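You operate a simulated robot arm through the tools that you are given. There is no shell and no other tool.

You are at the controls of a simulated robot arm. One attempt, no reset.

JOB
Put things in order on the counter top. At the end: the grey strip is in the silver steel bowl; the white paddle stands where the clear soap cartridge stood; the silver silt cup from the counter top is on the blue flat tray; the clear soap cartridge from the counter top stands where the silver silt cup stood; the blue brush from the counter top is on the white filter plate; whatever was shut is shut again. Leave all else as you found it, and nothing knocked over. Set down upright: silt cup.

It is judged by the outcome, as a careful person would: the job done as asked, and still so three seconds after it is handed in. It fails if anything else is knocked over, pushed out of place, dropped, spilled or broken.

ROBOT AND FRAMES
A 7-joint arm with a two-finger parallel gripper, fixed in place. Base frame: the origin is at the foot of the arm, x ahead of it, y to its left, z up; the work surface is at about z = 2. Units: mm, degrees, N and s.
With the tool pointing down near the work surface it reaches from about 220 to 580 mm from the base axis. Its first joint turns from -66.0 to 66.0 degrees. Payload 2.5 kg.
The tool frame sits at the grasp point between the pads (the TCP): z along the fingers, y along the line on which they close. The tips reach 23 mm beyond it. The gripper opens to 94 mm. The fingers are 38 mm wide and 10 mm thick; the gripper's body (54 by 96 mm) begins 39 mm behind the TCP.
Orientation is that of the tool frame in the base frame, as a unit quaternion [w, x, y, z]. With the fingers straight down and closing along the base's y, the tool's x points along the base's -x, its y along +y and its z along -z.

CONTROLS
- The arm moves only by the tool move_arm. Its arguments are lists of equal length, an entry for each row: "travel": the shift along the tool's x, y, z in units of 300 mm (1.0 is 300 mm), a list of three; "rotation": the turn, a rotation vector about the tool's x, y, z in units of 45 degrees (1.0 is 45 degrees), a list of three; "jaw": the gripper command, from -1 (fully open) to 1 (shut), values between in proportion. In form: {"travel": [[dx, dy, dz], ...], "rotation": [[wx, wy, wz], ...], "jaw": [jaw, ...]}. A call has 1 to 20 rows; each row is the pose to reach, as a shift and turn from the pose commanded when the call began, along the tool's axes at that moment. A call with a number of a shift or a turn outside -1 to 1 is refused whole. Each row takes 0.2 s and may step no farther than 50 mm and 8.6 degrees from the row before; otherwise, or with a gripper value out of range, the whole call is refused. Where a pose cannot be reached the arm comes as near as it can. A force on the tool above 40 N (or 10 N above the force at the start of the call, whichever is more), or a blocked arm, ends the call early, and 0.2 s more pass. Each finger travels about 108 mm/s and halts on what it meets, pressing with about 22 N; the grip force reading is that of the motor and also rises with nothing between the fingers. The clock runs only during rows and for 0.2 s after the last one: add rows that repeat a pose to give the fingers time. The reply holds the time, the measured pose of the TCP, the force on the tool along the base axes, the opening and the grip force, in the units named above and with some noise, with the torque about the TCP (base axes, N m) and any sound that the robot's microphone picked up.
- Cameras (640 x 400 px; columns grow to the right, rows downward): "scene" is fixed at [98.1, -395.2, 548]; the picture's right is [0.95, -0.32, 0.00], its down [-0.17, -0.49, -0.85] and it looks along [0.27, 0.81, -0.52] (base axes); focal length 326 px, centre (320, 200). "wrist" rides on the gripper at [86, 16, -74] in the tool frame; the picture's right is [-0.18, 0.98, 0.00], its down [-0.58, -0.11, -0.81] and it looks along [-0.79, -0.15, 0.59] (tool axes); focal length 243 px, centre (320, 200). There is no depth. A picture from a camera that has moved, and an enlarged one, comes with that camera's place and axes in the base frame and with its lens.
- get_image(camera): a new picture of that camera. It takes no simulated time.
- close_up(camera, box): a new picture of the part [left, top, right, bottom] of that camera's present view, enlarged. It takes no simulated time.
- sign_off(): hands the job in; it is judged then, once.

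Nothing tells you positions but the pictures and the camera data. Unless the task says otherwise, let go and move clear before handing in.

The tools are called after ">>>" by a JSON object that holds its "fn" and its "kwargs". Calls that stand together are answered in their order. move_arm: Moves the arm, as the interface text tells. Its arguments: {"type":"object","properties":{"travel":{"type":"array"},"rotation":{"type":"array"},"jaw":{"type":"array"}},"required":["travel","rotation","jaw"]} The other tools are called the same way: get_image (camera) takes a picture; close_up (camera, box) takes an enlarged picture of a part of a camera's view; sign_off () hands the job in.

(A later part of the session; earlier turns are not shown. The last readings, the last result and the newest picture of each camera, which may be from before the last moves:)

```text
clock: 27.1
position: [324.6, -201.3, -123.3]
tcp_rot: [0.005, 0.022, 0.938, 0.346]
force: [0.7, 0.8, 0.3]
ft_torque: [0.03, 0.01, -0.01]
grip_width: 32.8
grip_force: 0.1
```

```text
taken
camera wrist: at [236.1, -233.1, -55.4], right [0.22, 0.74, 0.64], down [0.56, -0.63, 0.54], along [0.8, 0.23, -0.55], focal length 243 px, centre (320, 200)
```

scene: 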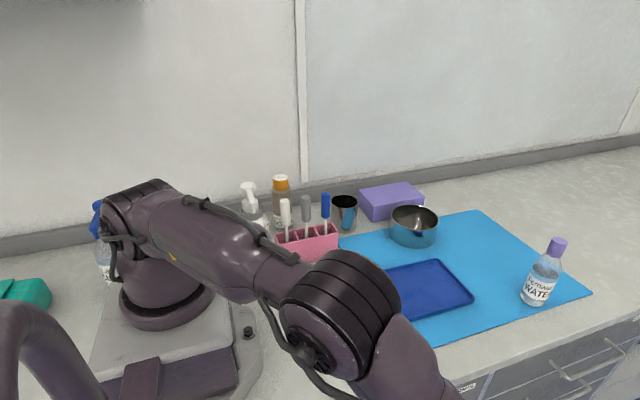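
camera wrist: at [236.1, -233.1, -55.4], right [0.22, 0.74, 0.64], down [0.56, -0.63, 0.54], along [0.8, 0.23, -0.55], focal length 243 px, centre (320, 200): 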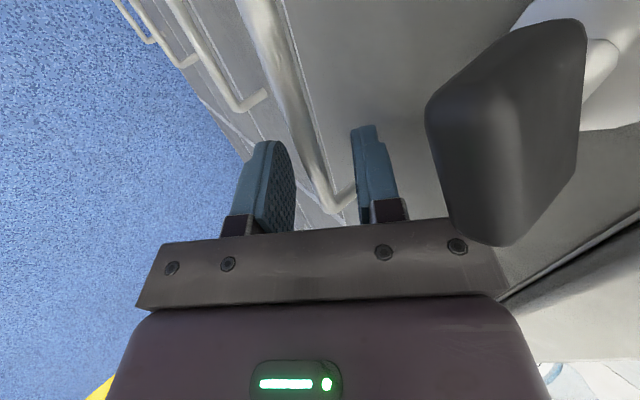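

The bar is between the pads. Closing on it.

>>> {"fn": "move_arm", "kwargs": {"travel": [[0, 0, 0], [0, 0, 0], [0, 0, 0]], "rotation": [[0, 0, 0], [0, 0, 0], [0, 0, 0]], "jaw": [1, 1, 1]}}

>>> {"fn": "get_image", "kwargs": {"camera": "wrist"}}

```text
clock: 27.9
position: [323.9, -203.5, -123.7]
tcp_rot: [0.006, 0.022, 0.938, 0.345]
force: [3.1, -2.7, -19.2]
ft_torque: [-0.12, -1.62, 0.96]
grip_width: 10.5
grip_force: 44.9
```

```text
taken
camera wrist: at [235.7, -233.1, -56.0], right [0.22, 0.74, 0.64], down [0.56, -0.63, 0.54], along [0.8, 0.24, -0.55], focal length 243 px, centre (320, 200)
```

wrist: 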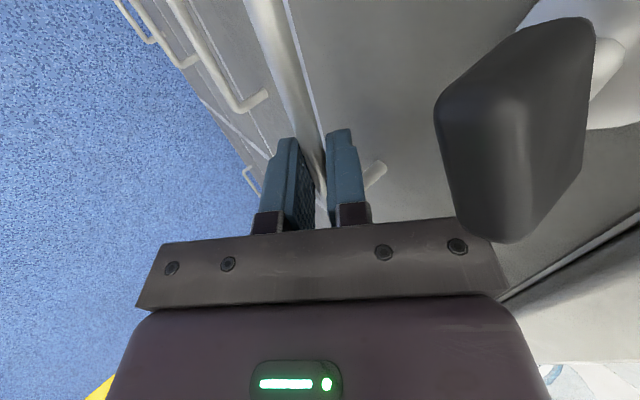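

Gripped on the bar (10.5 mm). Pulling straight out, gently at first.

>>> {"fn": "move_arm", "kwargs": {"travel": [[-0.0016, -0.027, -0.019], [-0.0032, -0.052, -0.041], [-0.0048, -0.078, -0.063], [-0.0064, -0.103, -0.084]], "rotation": [[0, 0, 0], [0, 0, 0], [0, 0, 0], [0, 0, 0]], "jaw": [1, 1, 1, 1]}}

>>> {"fn": "get_image", "kwargs": {"camera": "wrist"}}

```text
clock: 28.9
position: [323.0, -241.7, -122.5]
tcp_rot: [0.004, 0.019, 0.938, 0.345]
force: [-5.2, 0.5, -23.6]
ft_torque: [-0.17, -0.2, 2.08]
grip_width: 10.7
grip_force: 45.1
```

```text
taken
camera wrist: at [236.2, -272.5, -55.5], right [0.22, 0.74, 0.64], down [0.56, -0.63, 0.54], along [0.8, 0.24, -0.55], focal length 243 px, centre (320, 200)
```

wrist: 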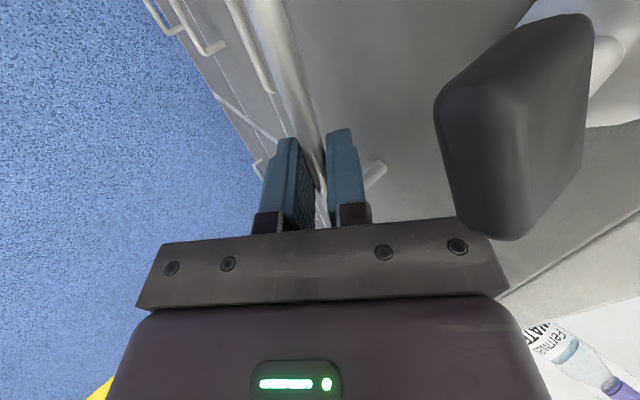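

The drawer is sliding out. Continuing the pull.

>>> {"fn": "move_arm", "kwargs": {"travel": [[-0.002, -0.036, -0.027], [-0.004, -0.07, -0.055], [-0.006, -0.103, -0.084], [-0.008, -0.137, -0.113], [-0.01, -0.171, -0.142], [-0.0125, -0.205, -0.171]], "rotation": [[0, 0, 0], [0, 0, 0], [0, 0, 0], [0, 0, 0], [0, 0, 0], [0, 0, 0]], "jaw": [1, 1, 1, 1, 1, 1]}}

>>> {"fn": "get_image", "kwargs": {"camera": "wrist"}}

>>> {"fn": "get_image", "kwargs": {"camera": "scene"}}

```text
clock: 30.3
position: [323.4, -297.8, -122.7]
tcp_rot: [0.009, 0.021, 0.938, 0.346]
force: [20.0, 2.7, -28.0]
ft_torque: [-0.16, -0.92, 1.49]
grip_width: 10.5
grip_force: 44.8
out of reach, approached as far as the arm can: row 5, 6
```

```text
taken
camera wrist: at [235.2, -327.5, -56.2], right [0.22, 0.74, 0.64], down [0.55, -0.63, 0.55], along [0.81, 0.23, -0.54], focal length 243 px, centre (320, 200)
```

wrist: 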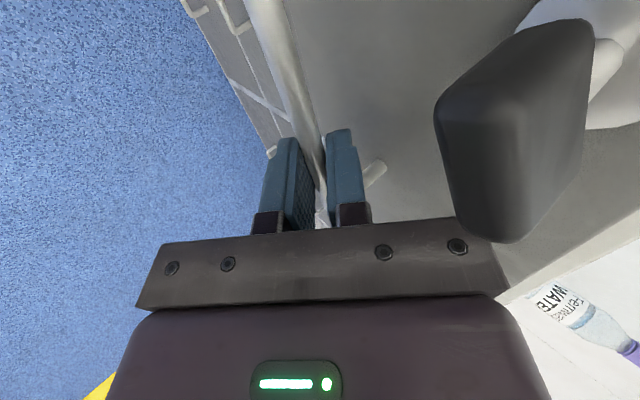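

```text
taken
```

scene: 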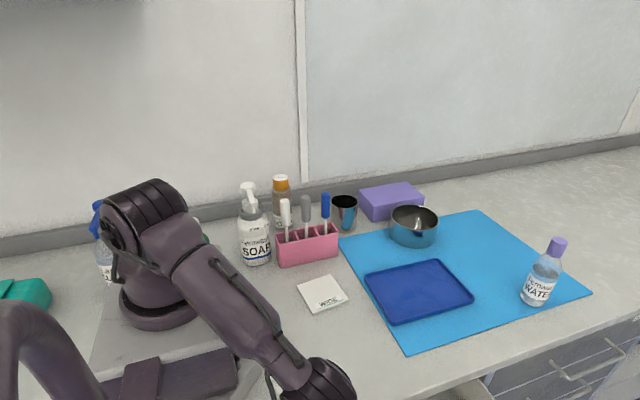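

The drawer is out about 108 mm and the arm is at its reach for this tilt. I'll reduce the tilt while pulling on, letting the grip pivot round the bar.

>>> {"fn": "move_arm", "kwargs": {"travel": [[0, -0.0043, 0.005], [-0.002, -0.035, -0.022], [-0.004, -0.065, -0.048], [-0.006, -0.095, -0.074], [-0.0075, -0.126, -0.1], [-0.0094, -0.156, -0.125]], "rotation": [[0.05, 0, 0], [0.11, 0, 0], [0.17, 0, 0], [0.23, 0, 0], [0.29, 0, 0], [0.344, 0, 0]], "jaw": [1, 1, 1, 1, 1, 1]}}

>>> {"fn": "get_image", "kwargs": {"camera": "wrist"}}

>>> {"fn": "get_image", "kwargs": {"camera": "scene"}}

```text
clock: 31.7
position: [320.6, -352.7, -120.9]
tcp_rot: [0.009, 0.023, 0.977, 0.214]
force: [41.5, -1.4, 2.9]
ft_torque: [0.31, 0.07, 1.53]
grip_width: 10.8
grip_force: 45.0
out of reach, approached as far as the arm can: row 6
```

```text
taken
camera wrist: at [233.2, -363.5, -48.1], right [0.22, 0.88, 0.41], down [0.56, -0.46, 0.69], along [0.8, 0.08, -0.59], focal length 243 px, centre (320, 200)
```

wrist: 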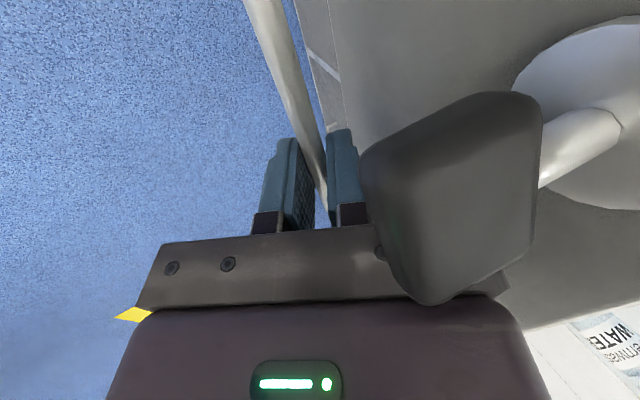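

```text
taken
```

scene: 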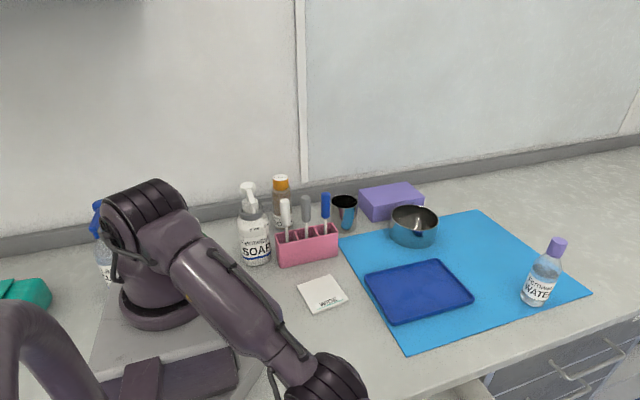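

The drawer is out about 164 mm, which gives a wide enough opening. I'll release the bar, shift slightly away from the knob, and lift up and back along the fingers.

>>> {"fn": "move_arm", "kwargs": {"travel": [[0, 0, 0], [-0.008, 0, 0], [-0.012, 0, -0.04], [-0.016, 0, -0.1], [-0.016, 0, -0.16], [-0.016, 0, -0.24]], "rotation": [[0, 0, 0], [0, 0, 0], [0, 0, 0], [0, 0, 0], [0, 0, 0], [0, 0, 0]], "jaw": [0.35, 0.35, 0.35, 0.35, 0.35, 0.35]}}

>>> {"fn": "get_image", "kwargs": {"camera": "wrist"}}

```text
clock: 33.1
position: [318.8, -382.9, -57.4]
tcp_rot: [0.003, 0.022, 0.976, 0.217]
force: [-1.3, 0.2, 0.0]
ft_torque: [0.01, 0.02, 0.01]
grip_width: 30.5
grip_force: 0.0
```

```text
taken
camera wrist: at [231.7, -395.0, 17.2], right [0.23, 0.88, 0.41], down [0.57, -0.46, 0.68], along [0.79, 0.08, -0.6], focal length 243 px, centre (320, 200)
```

wrist: 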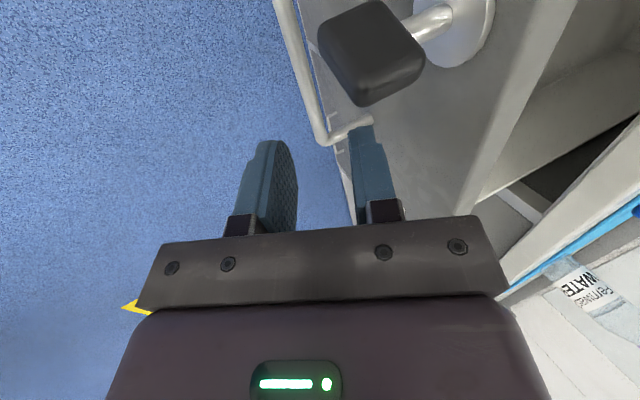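

Clear of the handle. I'll rise above the drawer and look inside it.

>>> {"fn": "move_arm", "kwargs": {"travel": [[0.023, 0.04, -0.16], [0.047, 0.13, -0.27], [0.07, 0.24, -0.36], [0.093, 0.35, -0.44], [0.117, 0.455, -0.52], [0.14, 0.557, -0.59]], "rotation": [[0.09, 0, 0], [0.18, 0, 0], [0.275, 0, 0], [0.367, 0, 0], [0.458, 0, 0], [0.55, 0, 0]], "jaw": [0.35, 0.35, 0, -0.5, -1, -1]}}

>>> {"fn": "get_image", "kwargs": {"camera": "wrist"}}

>>> {"fn": "get_image", "kwargs": {"camera": "scene"}}

```text
clock: 34.5
position: [282.0, -306.7, 173.7]
tcp_rot: [-0.002, 0.024, 1.0, 0.001]
force: [0.2, 0.9, -0.5]
ft_torque: [0.01, -0.02, -0.05]
grip_width: 93.9
grip_force: 0.1
```

```text
taken
camera wrist: at [196.8, -284.5, 248.7], right [0.23, 0.97, 0.0], down [0.58, -0.14, 0.8], along [0.78, -0.18, -0.59], focal length 243 px, centre (320, 200)
```

wrist: 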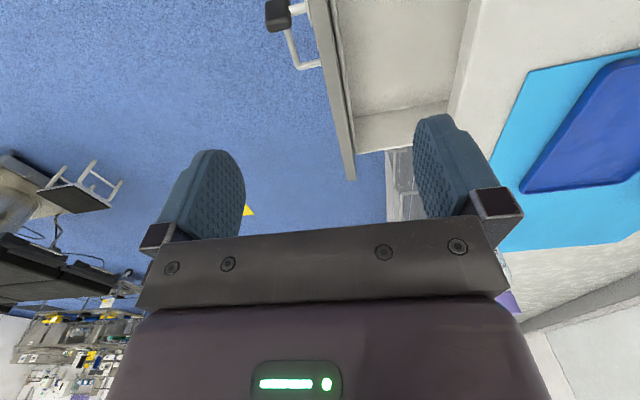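

```text
taken
```

scene: 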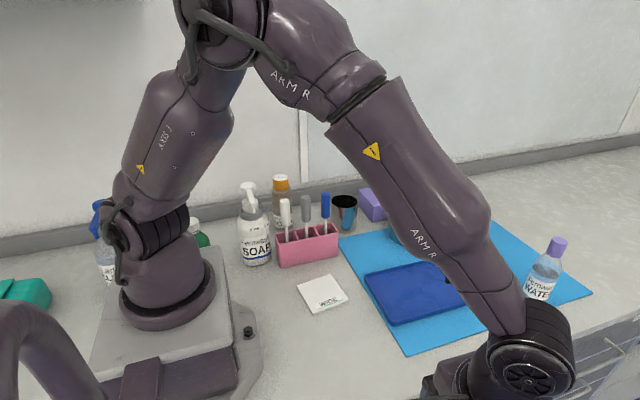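

The right half of the drawer looks empty from here. I'll turn the camera to look straight into it from the front.

>>> {"fn": "move_arm", "kwargs": {"travel": [[0, 0, -0.02], [0, 0, -0.04], [0, 0, -0.06], [0, 0, -0.08], [0, 0, -0.1], [0, 0, -0.12]], "rotation": [[0, 0, -0.167], [0, 0, -0.333], [0, 0, -0.5], [0, 0, -0.667], [0, 0, -0.833], [0, 0, -1.0]], "jaw": [-1, -1, -1, -1, -1, -1]}}

>>> {"fn": "move_arm", "kwargs": {"travel": [[0, 0, 0], [0, 0, 0], [0, 0, 0], [0, 0, 0], [0, 0, 0], [0, 0, 0]], "rotation": [[0, 0, -0.167], [0, 0, -0.333], [0, 0, -0.5], [0, 0, -0.667], [0, 0, -0.833], [0, 0, -1.0]], "jaw": [-1, -1, -1, -1, -1, -1]}}

>>> {"fn": "move_arm", "kwargs": {"travel": [[0, 0, 0], [0, 0, 0], [0, 0, 0]], "rotation": [[0, 0.15, 0], [0, 0.3, 0], [0, 0.444, 0]], "jaw": [-1, -1, -1]}}

>>> {"fn": "get_image", "kwargs": {"camera": "wrist"}}

```text
clock: 35.9
position: [283.1, -307.0, 209.8]
tcp_rot: [-0.001, -0.364, 0.932, 0.003]
force: [-0.5, 0.0, 0.1]
ft_torque: [0.01, 0.02, -0.01]
grip_width: 93.9
grip_force: 0.0
```

```text
clock: 37.3
position: [282.2, -307.4, 207.8]
tcp_rot: [0.0, -0.692, 0.722, 0.002]
force: [0.4, -0.1, 0.4]
ft_torque: [-0.02, 0.01, 0.02]
grip_width: 94.2
grip_force: 0.1
```

```text
clock: 38.1
position: [282.1, -307.5, 209.5]
tcp_rot: [-0.127, -0.681, 0.712, -0.118]
force: [-0.5, 0.4, 0.7]
ft_torque: [-0.01, 0.04, -0.01]
grip_width: 94.1
grip_force: 0.0
```

```text
taken
camera wrist: at [263.6, -360.0, 308.9], right [-0.97, 0.22, -0.06], down [0.15, 0.82, 0.56], along [0.17, 0.54, -0.83], focal length 243 px, centre (320, 200)
```

wrist: 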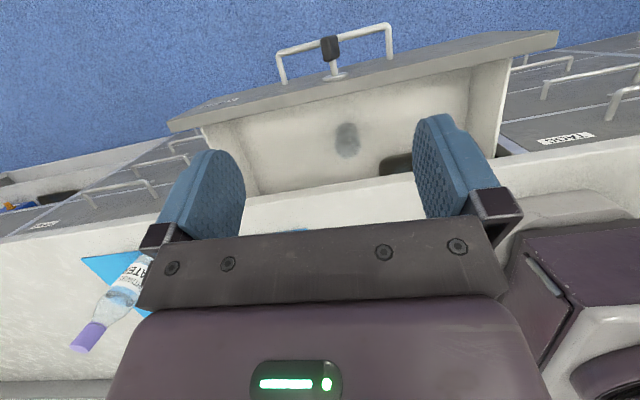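

>>> {"fn": "close_up", "kwargs": {"camera": "wrist", "box": [200, 60, 520, 220]}}

>>> {"fn": "close_up", "kwargs": {"camera": "wrist", "box": [310, 100, 430, 190]}}

```text
2.00 times, centred on (360, 140) of wrist
camera zoom: at [263.6, -360.0, 308.9], right [-0.97, 0.22, -0.06], down [0.15, 0.82, 0.56], along [0.17, 0.54, -0.83], focal length 485 px, centre (240, 320)
```

zoom: 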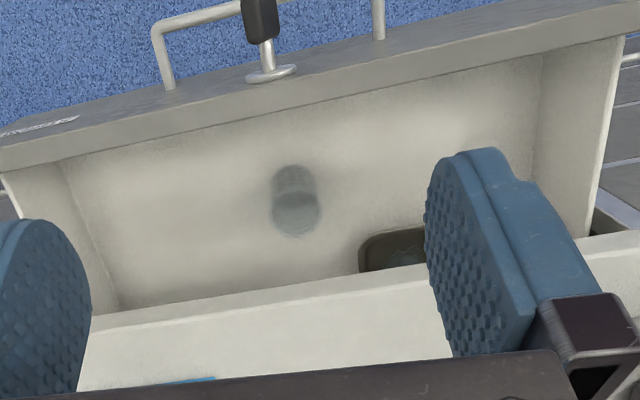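

```text
4.44 times, centred on (370, 145) of wrist
camera zoom: at [263.6, -360.0, 308.9], right [-0.97, 0.22, -0.06], down [0.15, 0.82, 0.56], along [0.17, 0.54, -0.83], focal length 1078 px, centre (98, 444)
```

zoom: 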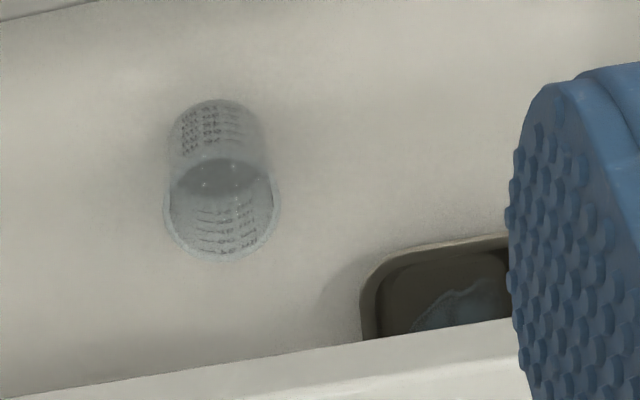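

Inside the drawer I can see a clear cup with marks and, to its left, a brown dish holding something, partly hidden. I'll lower the camera to see further under the counter.

>>> {"fn": "move_arm", "kwargs": {"travel": [[-0.02, 0.023, 0.109], [-0.039, 0.045, 0.218], [-0.059, 0.068, 0.327], [-0.078, 0.09, 0.436], [-0.098, 0.113, 0.545]], "rotation": [[0, -0.089, 0], [0, -0.178, 0], [0, -0.266, 0], [0, -0.355, 0], [0, -0.444, 0]], "jaw": [-1, -1, -1, -1, -1]}}

>>> {"fn": "get_image", "kwargs": {"camera": "wrist"}}

>>> {"fn": "close_up", "kwargs": {"camera": "wrist", "box": [230, 60, 430, 230]}}

```text
clock: 39.3
position: [247.2, -331.5, 45.7]
tcp_rot: [0.002, -0.691, 0.723, 0.003]
force: [0.5, -0.4, 0.5]
ft_torque: [-0.01, -0.01, 0.01]
grip_width: 94.0
grip_force: 0.0
```

```text
taken
camera wrist: at [226.9, -415.6, 120.0], right [-0.97, 0.23, 0.0], down [0.14, 0.57, 0.81], along [0.18, 0.79, -0.59], focal length 243 px, centre (320, 200)
```

wrist: 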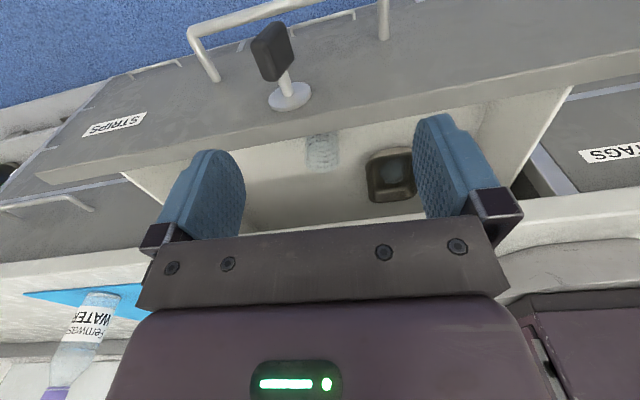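

```text
2.35 times, centred on (330, 145) of wrist
camera zoom: at [226.9, -415.6, 120.0], right [-0.97, 0.23, 0.0], down [0.14, 0.57, 0.81], along [0.18, 0.79, -0.59], focal length 571 px, centre (296, 329)
```

zoom: 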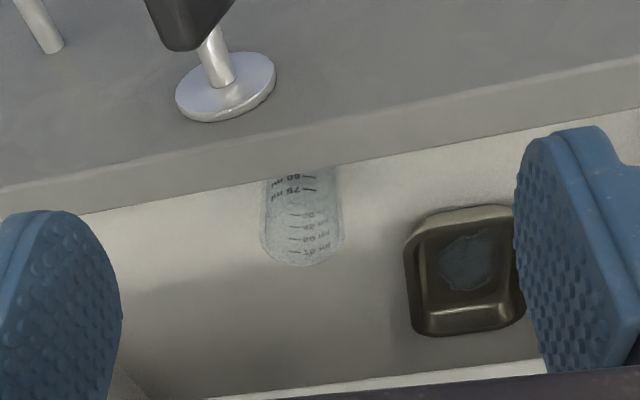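

>>> {"fn": "move_arm", "kwargs": {"travel": [[0, 0.06, 0.02], [0, 0.12, 0.04], [0, 0.18, 0.06]], "rotation": [[0, 0, 0], [0, 0, 0], [0, 0, 0]], "jaw": [-1, -1, -1]}}

>>> {"fn": "close_up", "kwargs": {"camera": "wrist", "box": [200, 40, 440, 230]}}

>>> {"fn": "get_image", "kwargs": {"camera": "wrist"}}

```text
clock: 40.1
position: [193.4, -328.9, 29.5]
tcp_rot: [0.0, -0.692, 0.722, 0.002]
force: [-0.3, -0.8, -0.4]
ft_torque: [-0.01, -0.01, 0.01]
grip_width: 93.9
grip_force: 0.1
```

```text
2.11 times, centred on (320, 135) of wrist
camera zoom: at [173.2, -412.6, 102.7], right [-0.97, 0.23, 0.0], down [0.14, 0.57, 0.81], along [0.18, 0.79, -0.59], focal length 511 px, centre (320, 337)
```

zoom: 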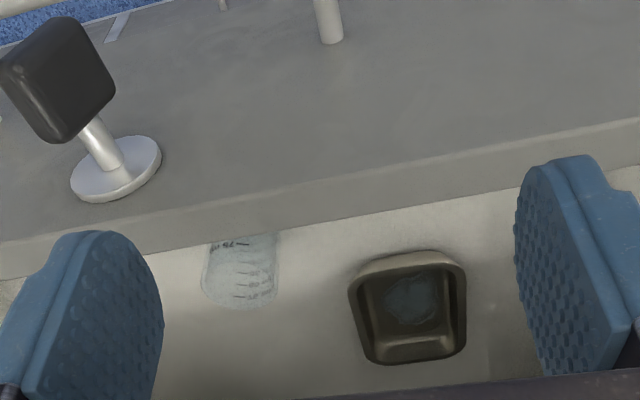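

```text
taken
camera wrist: at [173.2, -412.6, 102.7], right [-0.97, 0.23, 0.0], down [0.14, 0.57, 0.81], along [0.18, 0.79, -0.59], focal length 243 px, centre (320, 200)
```

wrist: 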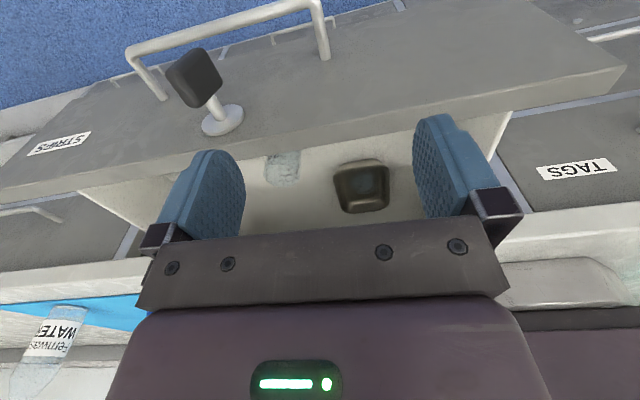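

So far the drawer shows only a clear graduated cup and a brown dish. I'll tilt the camera to look deeper toward the back of the drawer under the counter.

>>> {"fn": "move_arm", "kwargs": {"travel": [[-0.001, -0.047, 0.01], [-0.002, -0.093, 0.02], [-0.003, -0.14, 0.031]], "rotation": [[0, -0.148, 0], [0, -0.296, 0], [0, -0.444, 0]], "jaw": [-1, -1, -1]}}

>>> {"fn": "get_image", "kwargs": {"camera": "wrist"}}

>>> {"fn": "close_up", "kwargs": {"camera": "wrist", "box": [200, 80, 440, 240]}}

```text
clock: 40.9
position: [233.9, -331.2, 19.3]
tcp_rot: [0.126, -0.681, 0.711, 0.123]
force: [0.7, -0.1, 0.3]
ft_torque: [0.01, 0.0, 0.0]
grip_width: 94.2
grip_force: 0.0
```

```text
taken
camera wrist: at [213.0, -435.0, 59.5], right [-0.97, 0.22, 0.07], down [0.12, 0.26, 0.96], along [0.19, 0.94, -0.28], focal length 243 px, centre (320, 200)
```

wrist: 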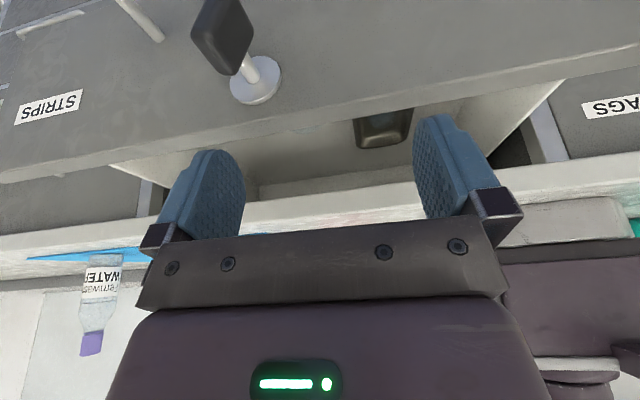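

```text
2.50 times, centred on (320, 160) of wrist
camera zoom: at [213.0, -435.0, 59.5], right [-0.97, 0.22, 0.07], down [0.12, 0.26, 0.96], along [0.19, 0.94, -0.28], focal length 606 px, centre (320, 300)
```

zoom: 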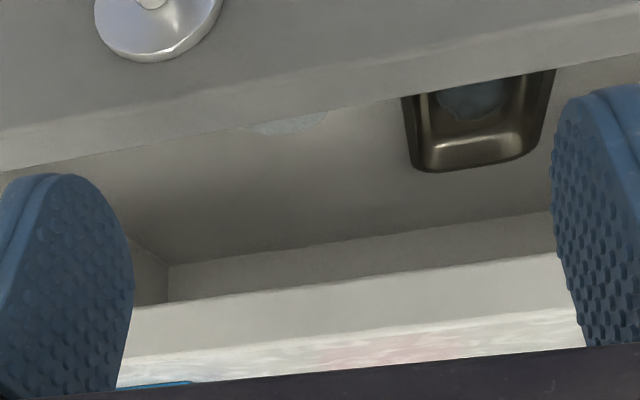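

>>> {"fn": "close_up", "kwargs": {"camera": "wrist", "box": [340, 100, 420, 160]}}

>>> {"fn": "close_up", "kwargs": {"camera": "wrist", "box": [240, 110, 340, 180]}}

```text
6.67 times, centred on (380, 130) of wrist
camera zoom: at [213.0, -435.0, 59.5], right [-0.97, 0.22, 0.07], down [0.12, 0.26, 0.96], along [0.19, 0.94, -0.28], focal length 1618 px, centre (-80, 667)
```

zoom: 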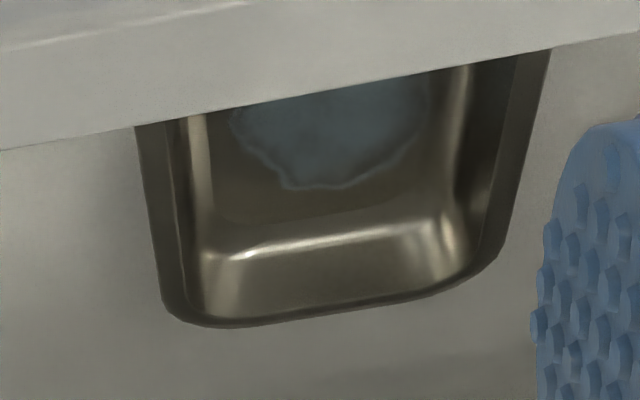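

```text
5.71 times, centred on (290, 145) of wrist
camera zoom: at [213.0, -435.0, 59.5], right [-0.97, 0.22, 0.07], down [0.12, 0.26, 0.96], along [0.19, 0.94, -0.28], focal length 1386 px, centre (491, 514)
```

zoom: 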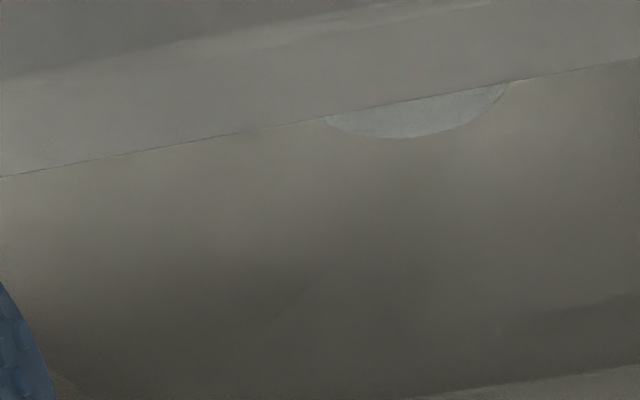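

The drawer holds only a clear graduated cup and a stained brown dish, with no strip in view, front to back wall. Before deciding what the "grey strip" is, I'll survey the counter and the pink holder from above.

>>> {"fn": "move_arm", "kwargs": {"travel": [[-0.103, -0.003, -0.085], [-0.206, -0.005, -0.17], [-0.309, -0.008, -0.254], [-0.412, -0.011, -0.339], [-0.516, -0.013, -0.424], [-0.619, -0.016, -0.509], [-0.722, -0.019, -0.593], [-0.825, -0.021, -0.678], [-0.928, -0.024, -0.763]], "rotation": [[0, 0.05, 0], [0, 0.1, 0], [0, 0.148, 0], [0, 0.197, 0], [0, 0.247, 0], [0, 0.296, 0], [0, 0.345, 0], [0, 0.395, 0], [0, 0.444, 0]], "jaw": [-1, -1, -1, -1, -1, -1, -1, -1, -1]}}

>>> {"fn": "get_image", "kwargs": {"camera": "wrist"}}

>>> {"fn": "get_image", "kwargs": {"camera": "scene"}}

```text
clock: 42.9
position: [250.5, -149.1, 330.2]
tcp_rot: [0.001, -0.69, 0.723, 0.002]
force: [-0.3, -0.3, 0.8]
ft_torque: [-0.01, 0.02, 0.04]
grip_width: 94.0
grip_force: 0.0
```

```text
taken
camera wrist: at [231.0, -233.0, 404.1], right [-0.97, 0.23, 0.0], down [0.14, 0.57, 0.81], along [0.18, 0.79, -0.59], focal length 243 px, centre (320, 200)
```

wrist: 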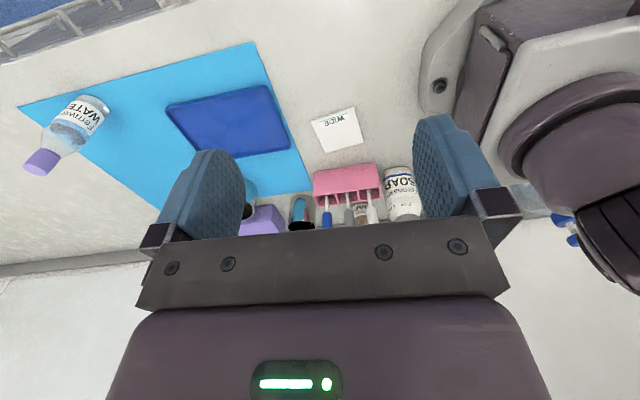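

```text
taken
```

scene: 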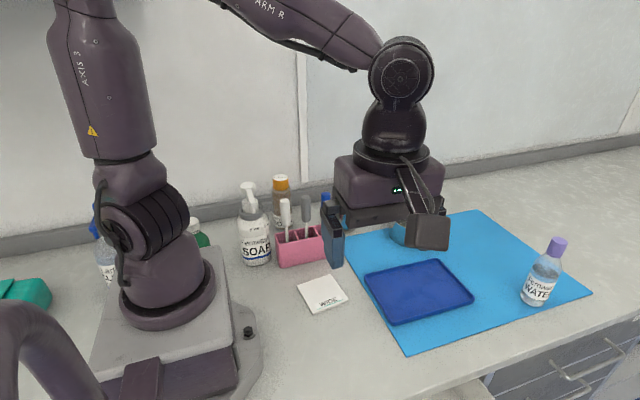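

>>> {"fn": "close_up", "kwargs": {"camera": "wrist", "box": [280, 90, 440, 240]}}

>>> {"fn": "move_arm", "kwargs": {"travel": [[-0.13, 0, -0.02], [-0.26, 0, -0.04], [-0.39, 0, -0.06], [-0.52, 0, -0.08]], "rotation": [[0, 0, 0], [0, 0, 0], [0, 0, 0], [0, 0, 0]], "jaw": [-1, -1, -1, -1]}}

>>> {"fn": "get_image", "kwargs": {"camera": "wrist"}}

>>> {"fn": "close_up", "kwargs": {"camera": "wrist", "box": [240, 40, 440, 200]}}

```text
2.67 times, centred on (360, 165) of wrist
camera zoom: at [231.0, -233.0, 404.1], right [-0.97, 0.23, 0.0], down [0.14, 0.57, 0.81], along [0.18, 0.79, -0.59], focal length 647 px, centre (213, 293)
```

zoom: 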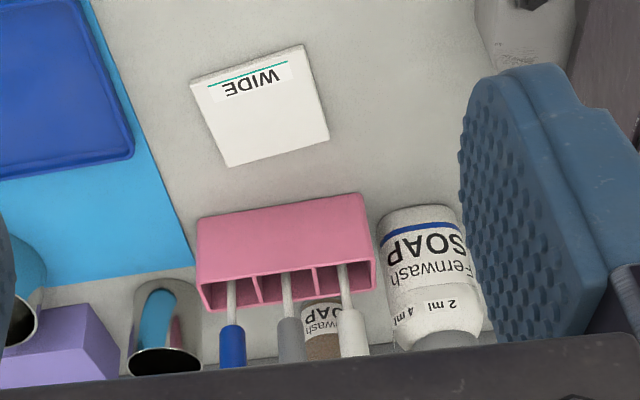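

```text
clock: 43.9
position: [260.4, 5.3, 352.3]
tcp_rot: [0.0, -0.691, 0.723, 0.003]
force: [-0.8, -0.1, 0.0]
ft_torque: [-0.02, -0.02, -0.02]
grip_width: 94.0
grip_force: 0.1
```

```text
taken
camera wrist: at [239.9, -78.2, 426.8], right [-0.97, 0.23, 0.01], down [0.14, 0.57, 0.81], along [0.18, 0.79, -0.59], focal length 243 px, centre (320, 200)
```

wrist: 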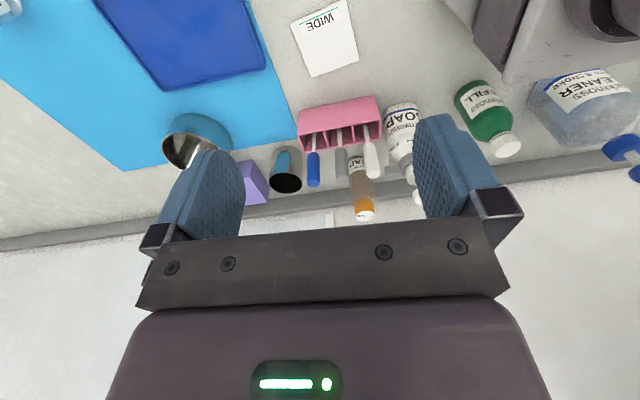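

```text
2.50 times, centred on (340, 120) of wrist
camera zoom: at [239.9, -78.2, 426.8], right [-0.97, 0.23, 0.01], down [0.14, 0.57, 0.81], along [0.18, 0.79, -0.59], focal length 606 px, centre (270, 400)
```

zoom: 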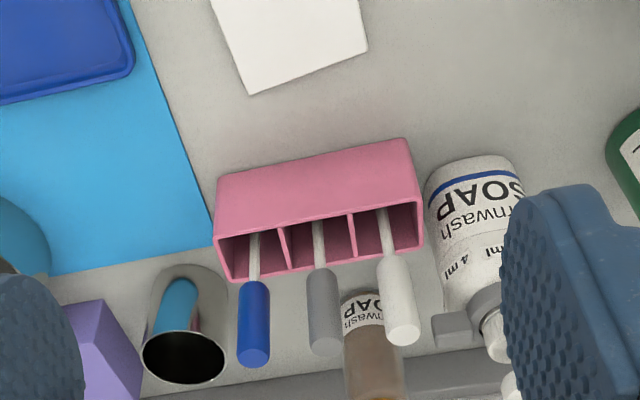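

I'll tip the camera further down to look into the holder's compartments and see what is on the lower ends of these tools.

>>> {"fn": "move_arm", "kwargs": {"travel": [[-0.084, -0.013, 0.015], [-0.168, -0.026, 0.029], [-0.252, -0.039, 0.044], [-0.336, -0.052, 0.058], [-0.42, -0.065, 0.073]], "rotation": [[0, 0.155, 0], [0, 0.311, 0], [0, 0.467, 0], [0, 0.622, 0], [0, 0.778, 0]], "jaw": [-1, -1, -1, -1, -1]}}

>>> {"fn": "get_image", "kwargs": {"camera": "wrist"}}

>>> {"fn": "close_up", "kwargs": {"camera": "wrist", "box": [240, 60, 440, 220]}}

```text
clock: 45.1
position: [283.0, 129.5, 333.4]
tcp_rot: [-0.217, -0.66, 0.689, -0.206]
force: [-0.3, -0.5, 0.1]
ft_torque: [0.01, 0.0, -0.01]
grip_width: 93.9
grip_force: 0.1
```

```text
taken
camera wrist: at [265.0, 103.9, 443.7], right [-0.98, 0.19, -0.1], down [0.15, 0.93, 0.33], along [0.16, 0.3, -0.94], focal length 243 px, centre (320, 200)
```

wrist: 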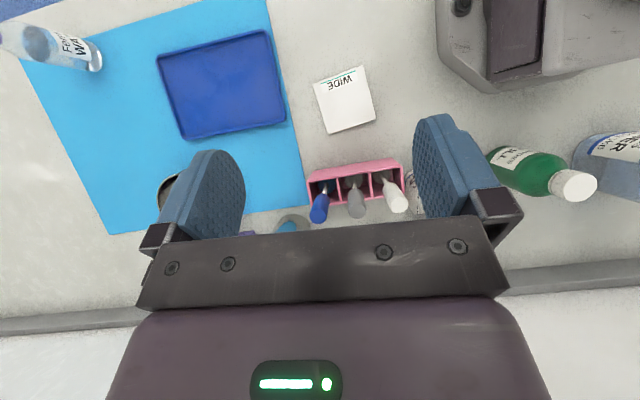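

```text
2.50 times, centred on (340, 140) of wrist
camera zoom: at [265.0, 103.9, 443.7], right [-0.98, 0.19, -0.1], down [0.15, 0.93, 0.33], along [0.16, 0.3, -0.94], focal length 606 px, centre (270, 350)
```

zoom: 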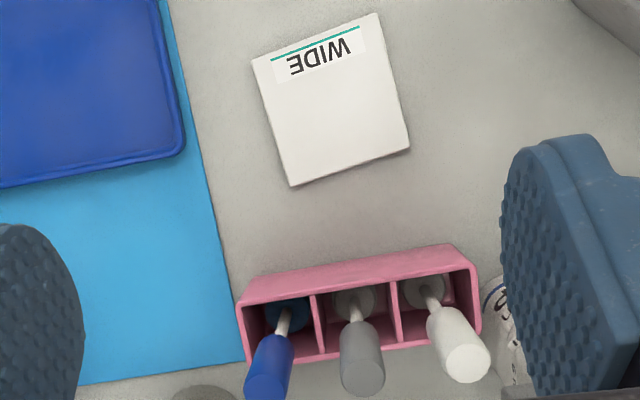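

>>> {"fn": "close_up", "kwargs": {"camera": "wrist", "box": [300, 150, 420, 230]}}

>>> {"fn": "close_up", "kwargs": {"camera": "wrist", "box": [300, 60, 390, 140]}}

```text
5.00 times, centred on (360, 190) of wrist
camera zoom: at [265.0, 103.9, 443.7], right [-0.98, 0.19, -0.1], down [0.15, 0.93, 0.33], along [0.16, 0.3, -0.94], focal length 1213 px, centre (120, 250)
```

zoom: 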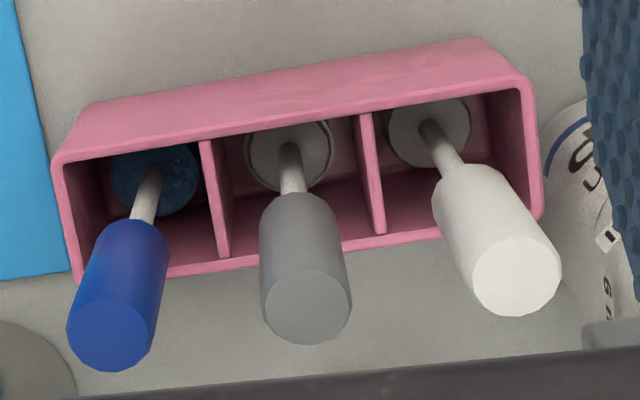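

```text
5.00 times, centred on (345, 100) of wrist
camera zoom: at [265.0, 103.9, 443.7], right [-0.98, 0.19, -0.1], down [0.15, 0.93, 0.33], along [0.16, 0.3, -0.94], focal length 1213 px, centre (195, 700)
```

zoom: 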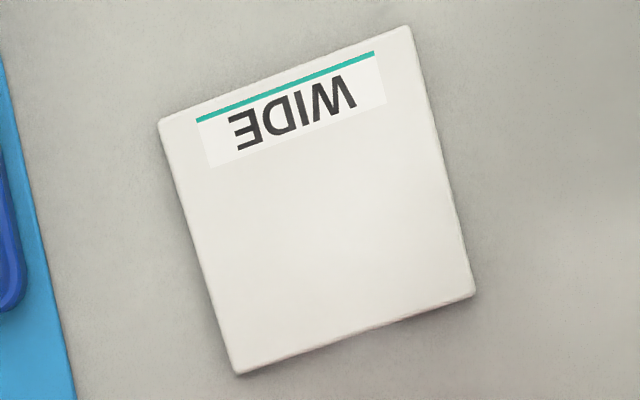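

The tools have round heads at the bottom: the blue one has blue bristles (a brush), the white and grey ones have plain discs. There is still a front-left corner of the open drawer that I haven't seen, so I'll check that before deciding what the strip is.

>>> {"fn": "move_arm", "kwargs": {"travel": [[0.115, 0.016, 0.08], [0.229, 0.032, 0.16], [0.344, 0.048, 0.24], [0.459, 0.065, 0.319], [0.573, 0.081, 0.399], [0.688, 0.097, 0.479]], "rotation": [[0, -0.056, 0], [0, -0.111, 0], [0, -0.167, 0], [0, -0.222, 0], [0, -0.278, 0], [0, -0.333, 0]], "jaw": [-1, -1, -1, -1, -1, -1]}}

>>> {"fn": "move_arm", "kwargs": {"travel": [[0.097, 0.018, 0.101], [0.194, 0.035, 0.202], [0.29, 0.053, 0.304], [0.387, 0.07, 0.405], [0.484, 0.088, 0.506]], "rotation": [[0, 0, 0], [0, 0, 0], [0, 0, 0], [0, 0, 0], [0, 0, 0]], "jaw": [-1, -1, -1, -1, -1]}}

>>> {"fn": "get_image", "kwargs": {"camera": "wrist"}}

>>> {"fn": "close_up", "kwargs": {"camera": "wrist", "box": [220, 40, 440, 200]}}

```text
clock: 46.5
position: [240.3, -116.8, 331.9]
tcp_rot: [-0.125, -0.681, 0.711, -0.118]
force: [0.6, 0.0, 0.0]
ft_torque: [0.02, 0.01, 0.01]
grip_width: 94.4
grip_force: 0.0
```

```text
clock: 47.7
position: [206.8, -307.5, 237.2]
tcp_rot: [-0.126, -0.682, 0.711, -0.118]
force: [0.3, -0.4, 0.7]
ft_torque: [0.01, 0.01, 0.02]
grip_width: 94.3
grip_force: 0.0
```

```text
taken
camera wrist: at [187.8, -360.6, 336.9], right [-0.97, 0.22, -0.06], down [0.15, 0.81, 0.56], along [0.17, 0.54, -0.83], focal length 243 px, centre (320, 200)
```

wrist: 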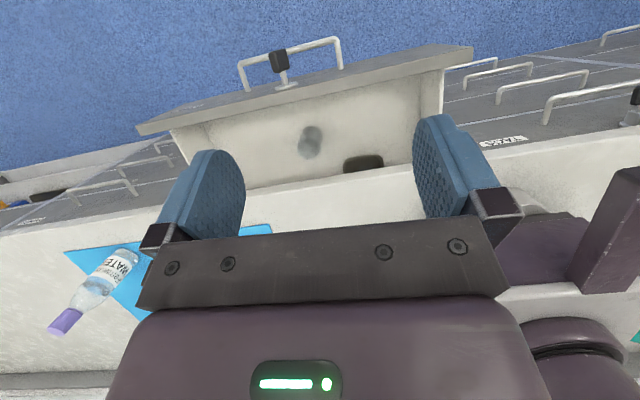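

```text
2.50 times, centred on (330, 120) of wrist
camera zoom: at [187.8, -360.6, 336.9], right [-0.97, 0.22, -0.06], down [0.15, 0.81, 0.56], along [0.17, 0.54, -0.83], focal length 606 px, centre (295, 400)
```

zoom: 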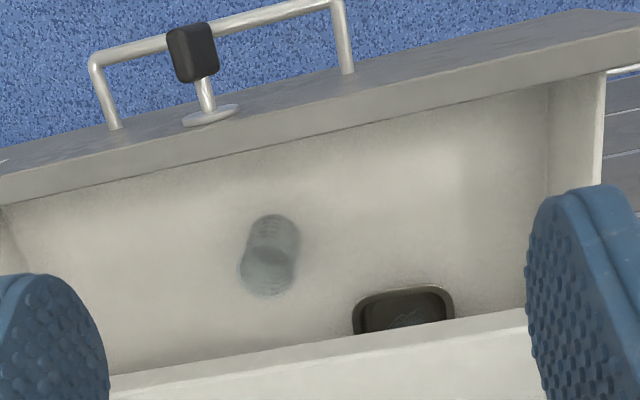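

>>> {"fn": "close_up", "kwargs": {"camera": "wrist", "box": [290, 115, 350, 165]}}

>>> {"fn": "close_up", "kwargs": {"camera": "wrist", "box": [330, 140, 400, 190]}}

>>> {"fn": "close_up", "kwargs": {"camera": "scene", "box": [340, 170, 460, 260]}}

```text
8.00 times, centred on (320, 140) of wrist
camera zoom: at [187.8, -360.6, 336.9], right [-0.97, 0.22, -0.06], down [0.15, 0.81, 0.56], along [0.17, 0.54, -0.83], focal length 1941 px, centre (320, 680)
```

zoom: 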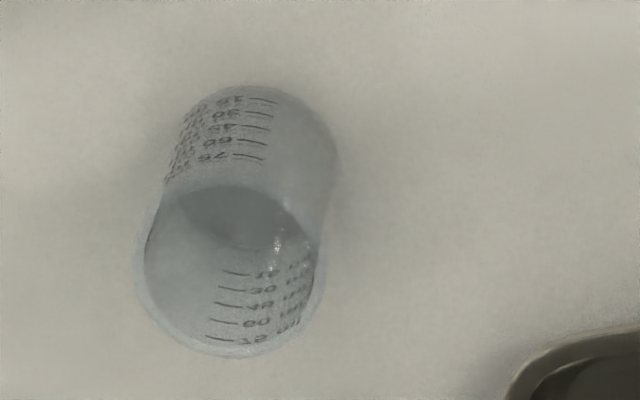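

```text
8.00 times, centred on (365, 165) of wrist
camera zoom: at [187.8, -360.6, 336.9], right [-0.97, 0.22, -0.06], down [0.15, 0.81, 0.56], along [0.17, 0.54, -0.83], focal length 1941 px, centre (-40, 480)
```

zoom: 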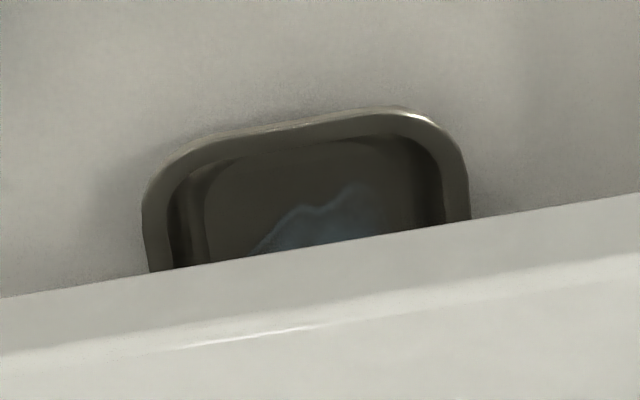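

```text
4.44 times, centred on (400, 215) of scene
camera zoom: at [98.1, -395.1, 548.0], right [0.95, -0.32, 0.0], down [-0.17, -0.49, -0.85], along [0.27, 0.81, -0.52], focal length 1449 px, centre (-36, 133)
```

zoom: 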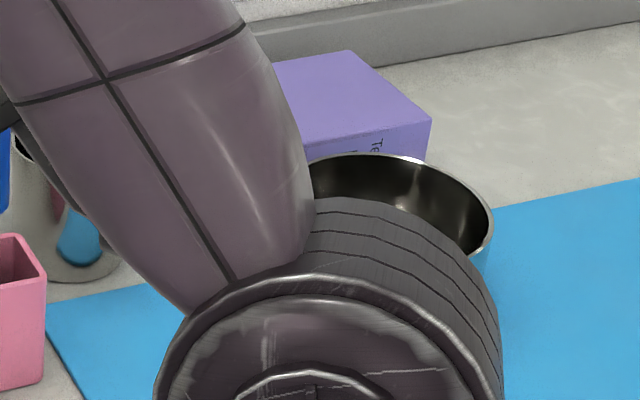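

The drawer holds nothing strip-like. I now notice the purple box behind the bowl has print on it beginning "Te…", so it may be a lidded box; I'll go and read it.

>>> {"fn": "move_arm", "kwargs": {"travel": [[-0.081, -0.035, -0.094], [-0.162, -0.07, -0.187], [-0.244, -0.106, -0.281], [-0.325, -0.141, -0.374], [-0.406, -0.176, -0.468]], "rotation": [[0, -0.089, 0], [0, -0.178, 0], [0, -0.266, 0], [0, -0.355, 0], [0, -0.444, 0]], "jaw": [-1, -1, -1, -1, -1]}}

>>> {"fn": "move_arm", "kwargs": {"travel": [[-0.08, -0.03, 0], [-0.16, -0.06, 0], [-0.24, -0.09, 0], [-0.32, -0.12, 0], [-0.4, -0.15, 0], [-0.5, -0.18, 0]], "rotation": [[0, 0, 0.167], [0, 0, 0.333], [0, 0, 0.5], [0, 0, 0.667], [0, 0, 0.833], [0, 0, 1.0]], "jaw": [-1, -1, -1, -1, -1, -1]}}

>>> {"fn": "get_image", "kwargs": {"camera": "wrist"}}

```text
clock: 48.9
position: [269.5, -144.7, 325.5]
tcp_rot: [-0.001, -0.691, 0.723, 0.003]
force: [0.8, -0.3, 0.7]
ft_torque: [0.0, 0.0, 0.01]
grip_width: 94.2
grip_force: 0.0
```

```text
clock: 50.3
position: [328.7, 1.9, 328.2]
tcp_rot: [-0.001, -0.362, 0.932, 0.002]
force: [-0.4, 0.1, -0.3]
ft_torque: [-0.01, 0.0, 0.03]
grip_width: 93.9
grip_force: 0.0
```

```text
taken
camera wrist: at [254.1, -42.4, 402.9], right [-0.53, 0.85, 0.0], down [0.51, 0.31, 0.81], along [0.68, 0.43, -0.59], focal length 243 px, centre (320, 200)
```

wrist: 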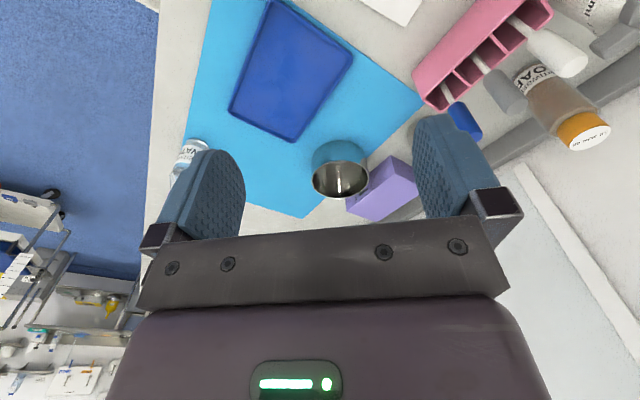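

>>> {"fn": "move_arm", "kwargs": {"travel": [[-0.062, 0.068, 0.011], [-0.124, 0.135, 0.022], [-0.186, 0.203, 0.033], [-0.247, 0.271, 0.045], [-0.309, 0.338, 0.056], [-0.371, 0.406, 0.067]], "rotation": [[0, 0, 0.157], [0, 0, 0.315], [0, 0, 0.472], [0, 0, 0.63], [0, 0, 0.787], [0, 0, 0.944]], "jaw": [-1, -1, -1, -1, -1, -1]}}

>>> {"fn": "get_image", "kwargs": {"camera": "wrist"}}

>>> {"fn": "get_image", "kwargs": {"camera": "scene"}}

```text
clock: 51.7
position: [327.0, 164.7, 307.1]
tcp_rot: [-0.002, 0.0, 1.0, 0.002]
force: [-0.9, -0.5, 0.1]
ft_torque: [0.02, 0.04, -0.03]
grip_width: 94.2
grip_force: 0.1
```

```text
taken
camera wrist: at [241.5, 183.2, 382.2], right [0.19, 0.98, 0.0], down [0.58, -0.11, 0.8], along [0.79, -0.15, -0.59], focal length 243 px, centre (320, 200)
```

wrist: 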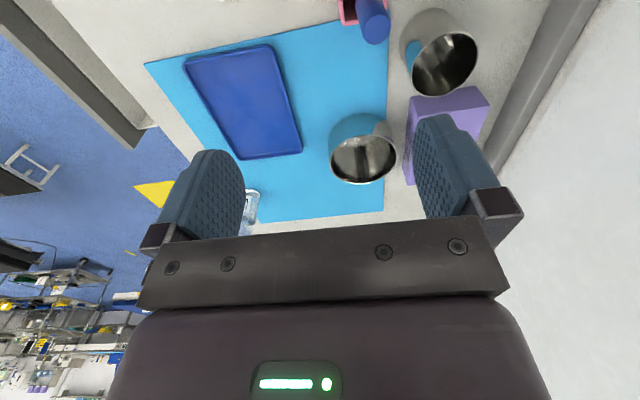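

```text
taken
```

scene: 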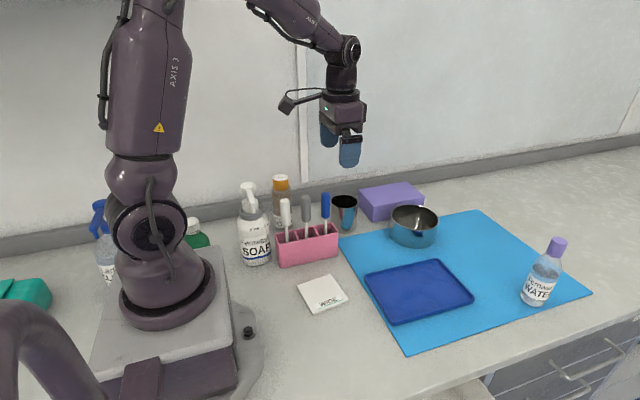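

>>> {"fn": "close_up", "kwargs": {"camera": "scene", "box": [345, 175, 445, 250]}}

>>> {"fn": "close_up", "kwargs": {"camera": "wrist", "box": [310, 0, 500, 200]}}

>>> {"fn": "close_up", "kwargs": {"camera": "scene", "box": [230, 170, 360, 270]}}

```text
5.33 times, centred on (395, 212) of scene
camera zoom: at [98.1, -395.2, 548.0], right [0.95, -0.32, 0.0], down [-0.17, -0.49, -0.85], along [0.27, 0.81, -0.52], focal length 1738 px, centre (-80, 133)
```

zoom: 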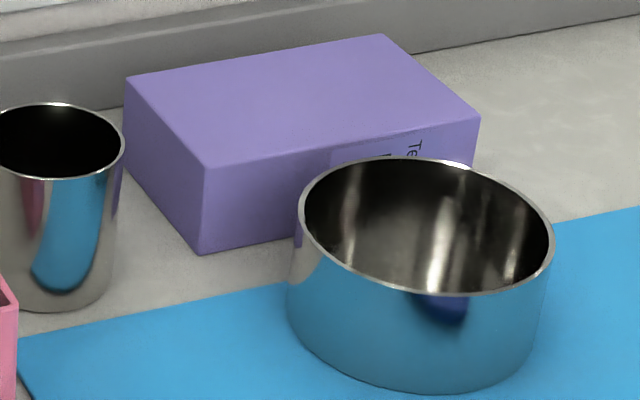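

```text
2.00 times, centred on (405, 100) of wrist
camera zoom: at [241.5, 183.2, 382.2], right [0.19, 0.98, 0.0], down [0.58, -0.11, 0.8], along [0.79, -0.15, -0.59], focal length 485 px, centre (150, 400)
```

zoom: 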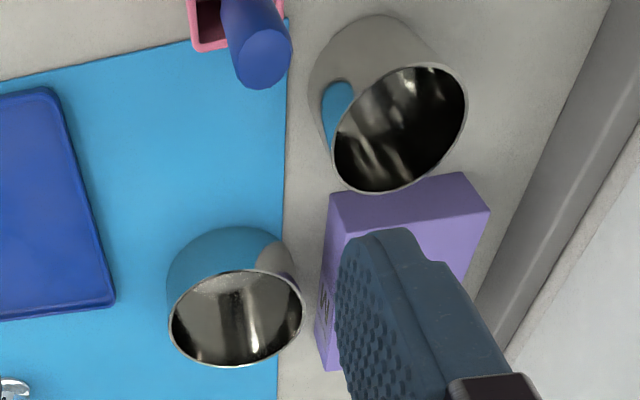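

```text
4.00 times, centred on (295, 220) of scene
camera zoom: at [98.1, -395.2, 548.0], right [0.95, -0.32, 0.0], down [-0.17, -0.49, -0.85], along [0.27, 0.81, -0.52], focal length 1304 px, centre (420, 120)
```

zoom: 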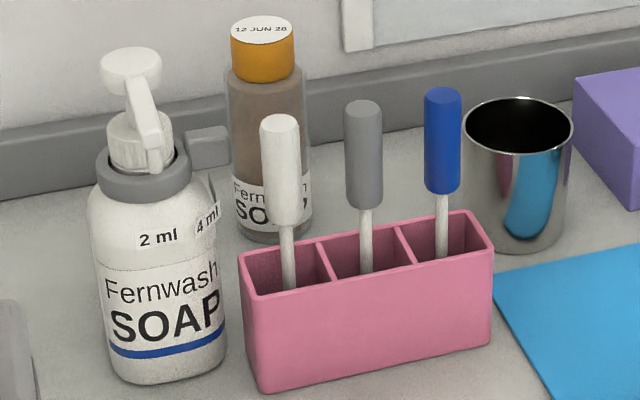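

>>> {"fn": "move_arm", "kwargs": {"travel": [[-0.05, -0.083, 0.02], [-0.1, -0.167, 0.04], [-0.15, -0.25, 0.06], [-0.2, -0.333, 0.08]], "rotation": [[0, 0, -0.08], [0, 0, -0.16], [0, 0, -0.24], [0, 0, -0.33]], "jaw": [-1, -1, -1, -1]}}

>>> {"fn": "get_image", "kwargs": {"camera": "wrist"}}

>>> {"fn": "close_up", "kwargs": {"camera": "wrist", "box": [280, 20, 440, 220]}}

```text
clock: 52.7
position: [389.5, 69.7, 282.7]
tcp_rot: [-0.002, -0.129, 0.992, 0.001]
force: [0.8, -0.4, -0.4]
ft_torque: [0.03, 0.05, 0.01]
grip_width: 93.9
grip_force: 0.0
```

```text
taken
camera wrist: at [301.7, 63.8, 357.9], right [-0.07, 1.0, 0.0], down [0.59, 0.04, 0.8], along [0.8, 0.06, -0.59], focal length 243 px, centre (320, 200)
```

wrist: 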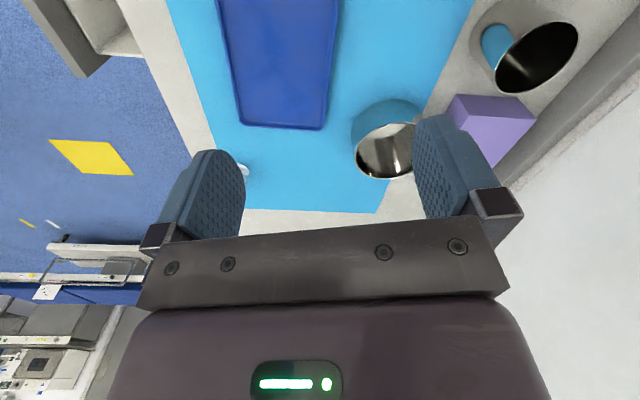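

```text
2.00 times, centred on (360, 120) of wrist
camera zoom: at [301.7, 63.8, 357.9], right [-0.07, 1.0, 0.0], down [0.59, 0.04, 0.8], along [0.8, 0.06, -0.59], focal length 485 px, centre (240, 360)
```

zoom: 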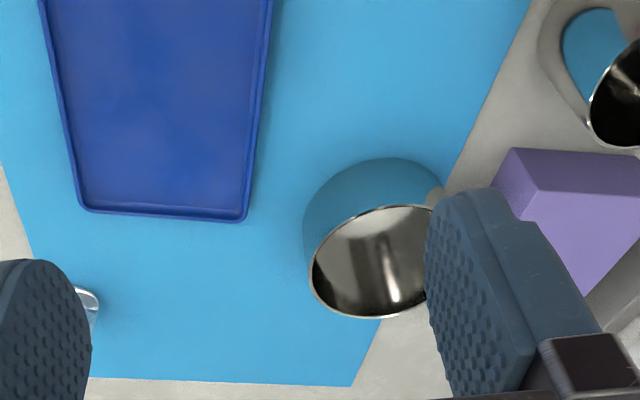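

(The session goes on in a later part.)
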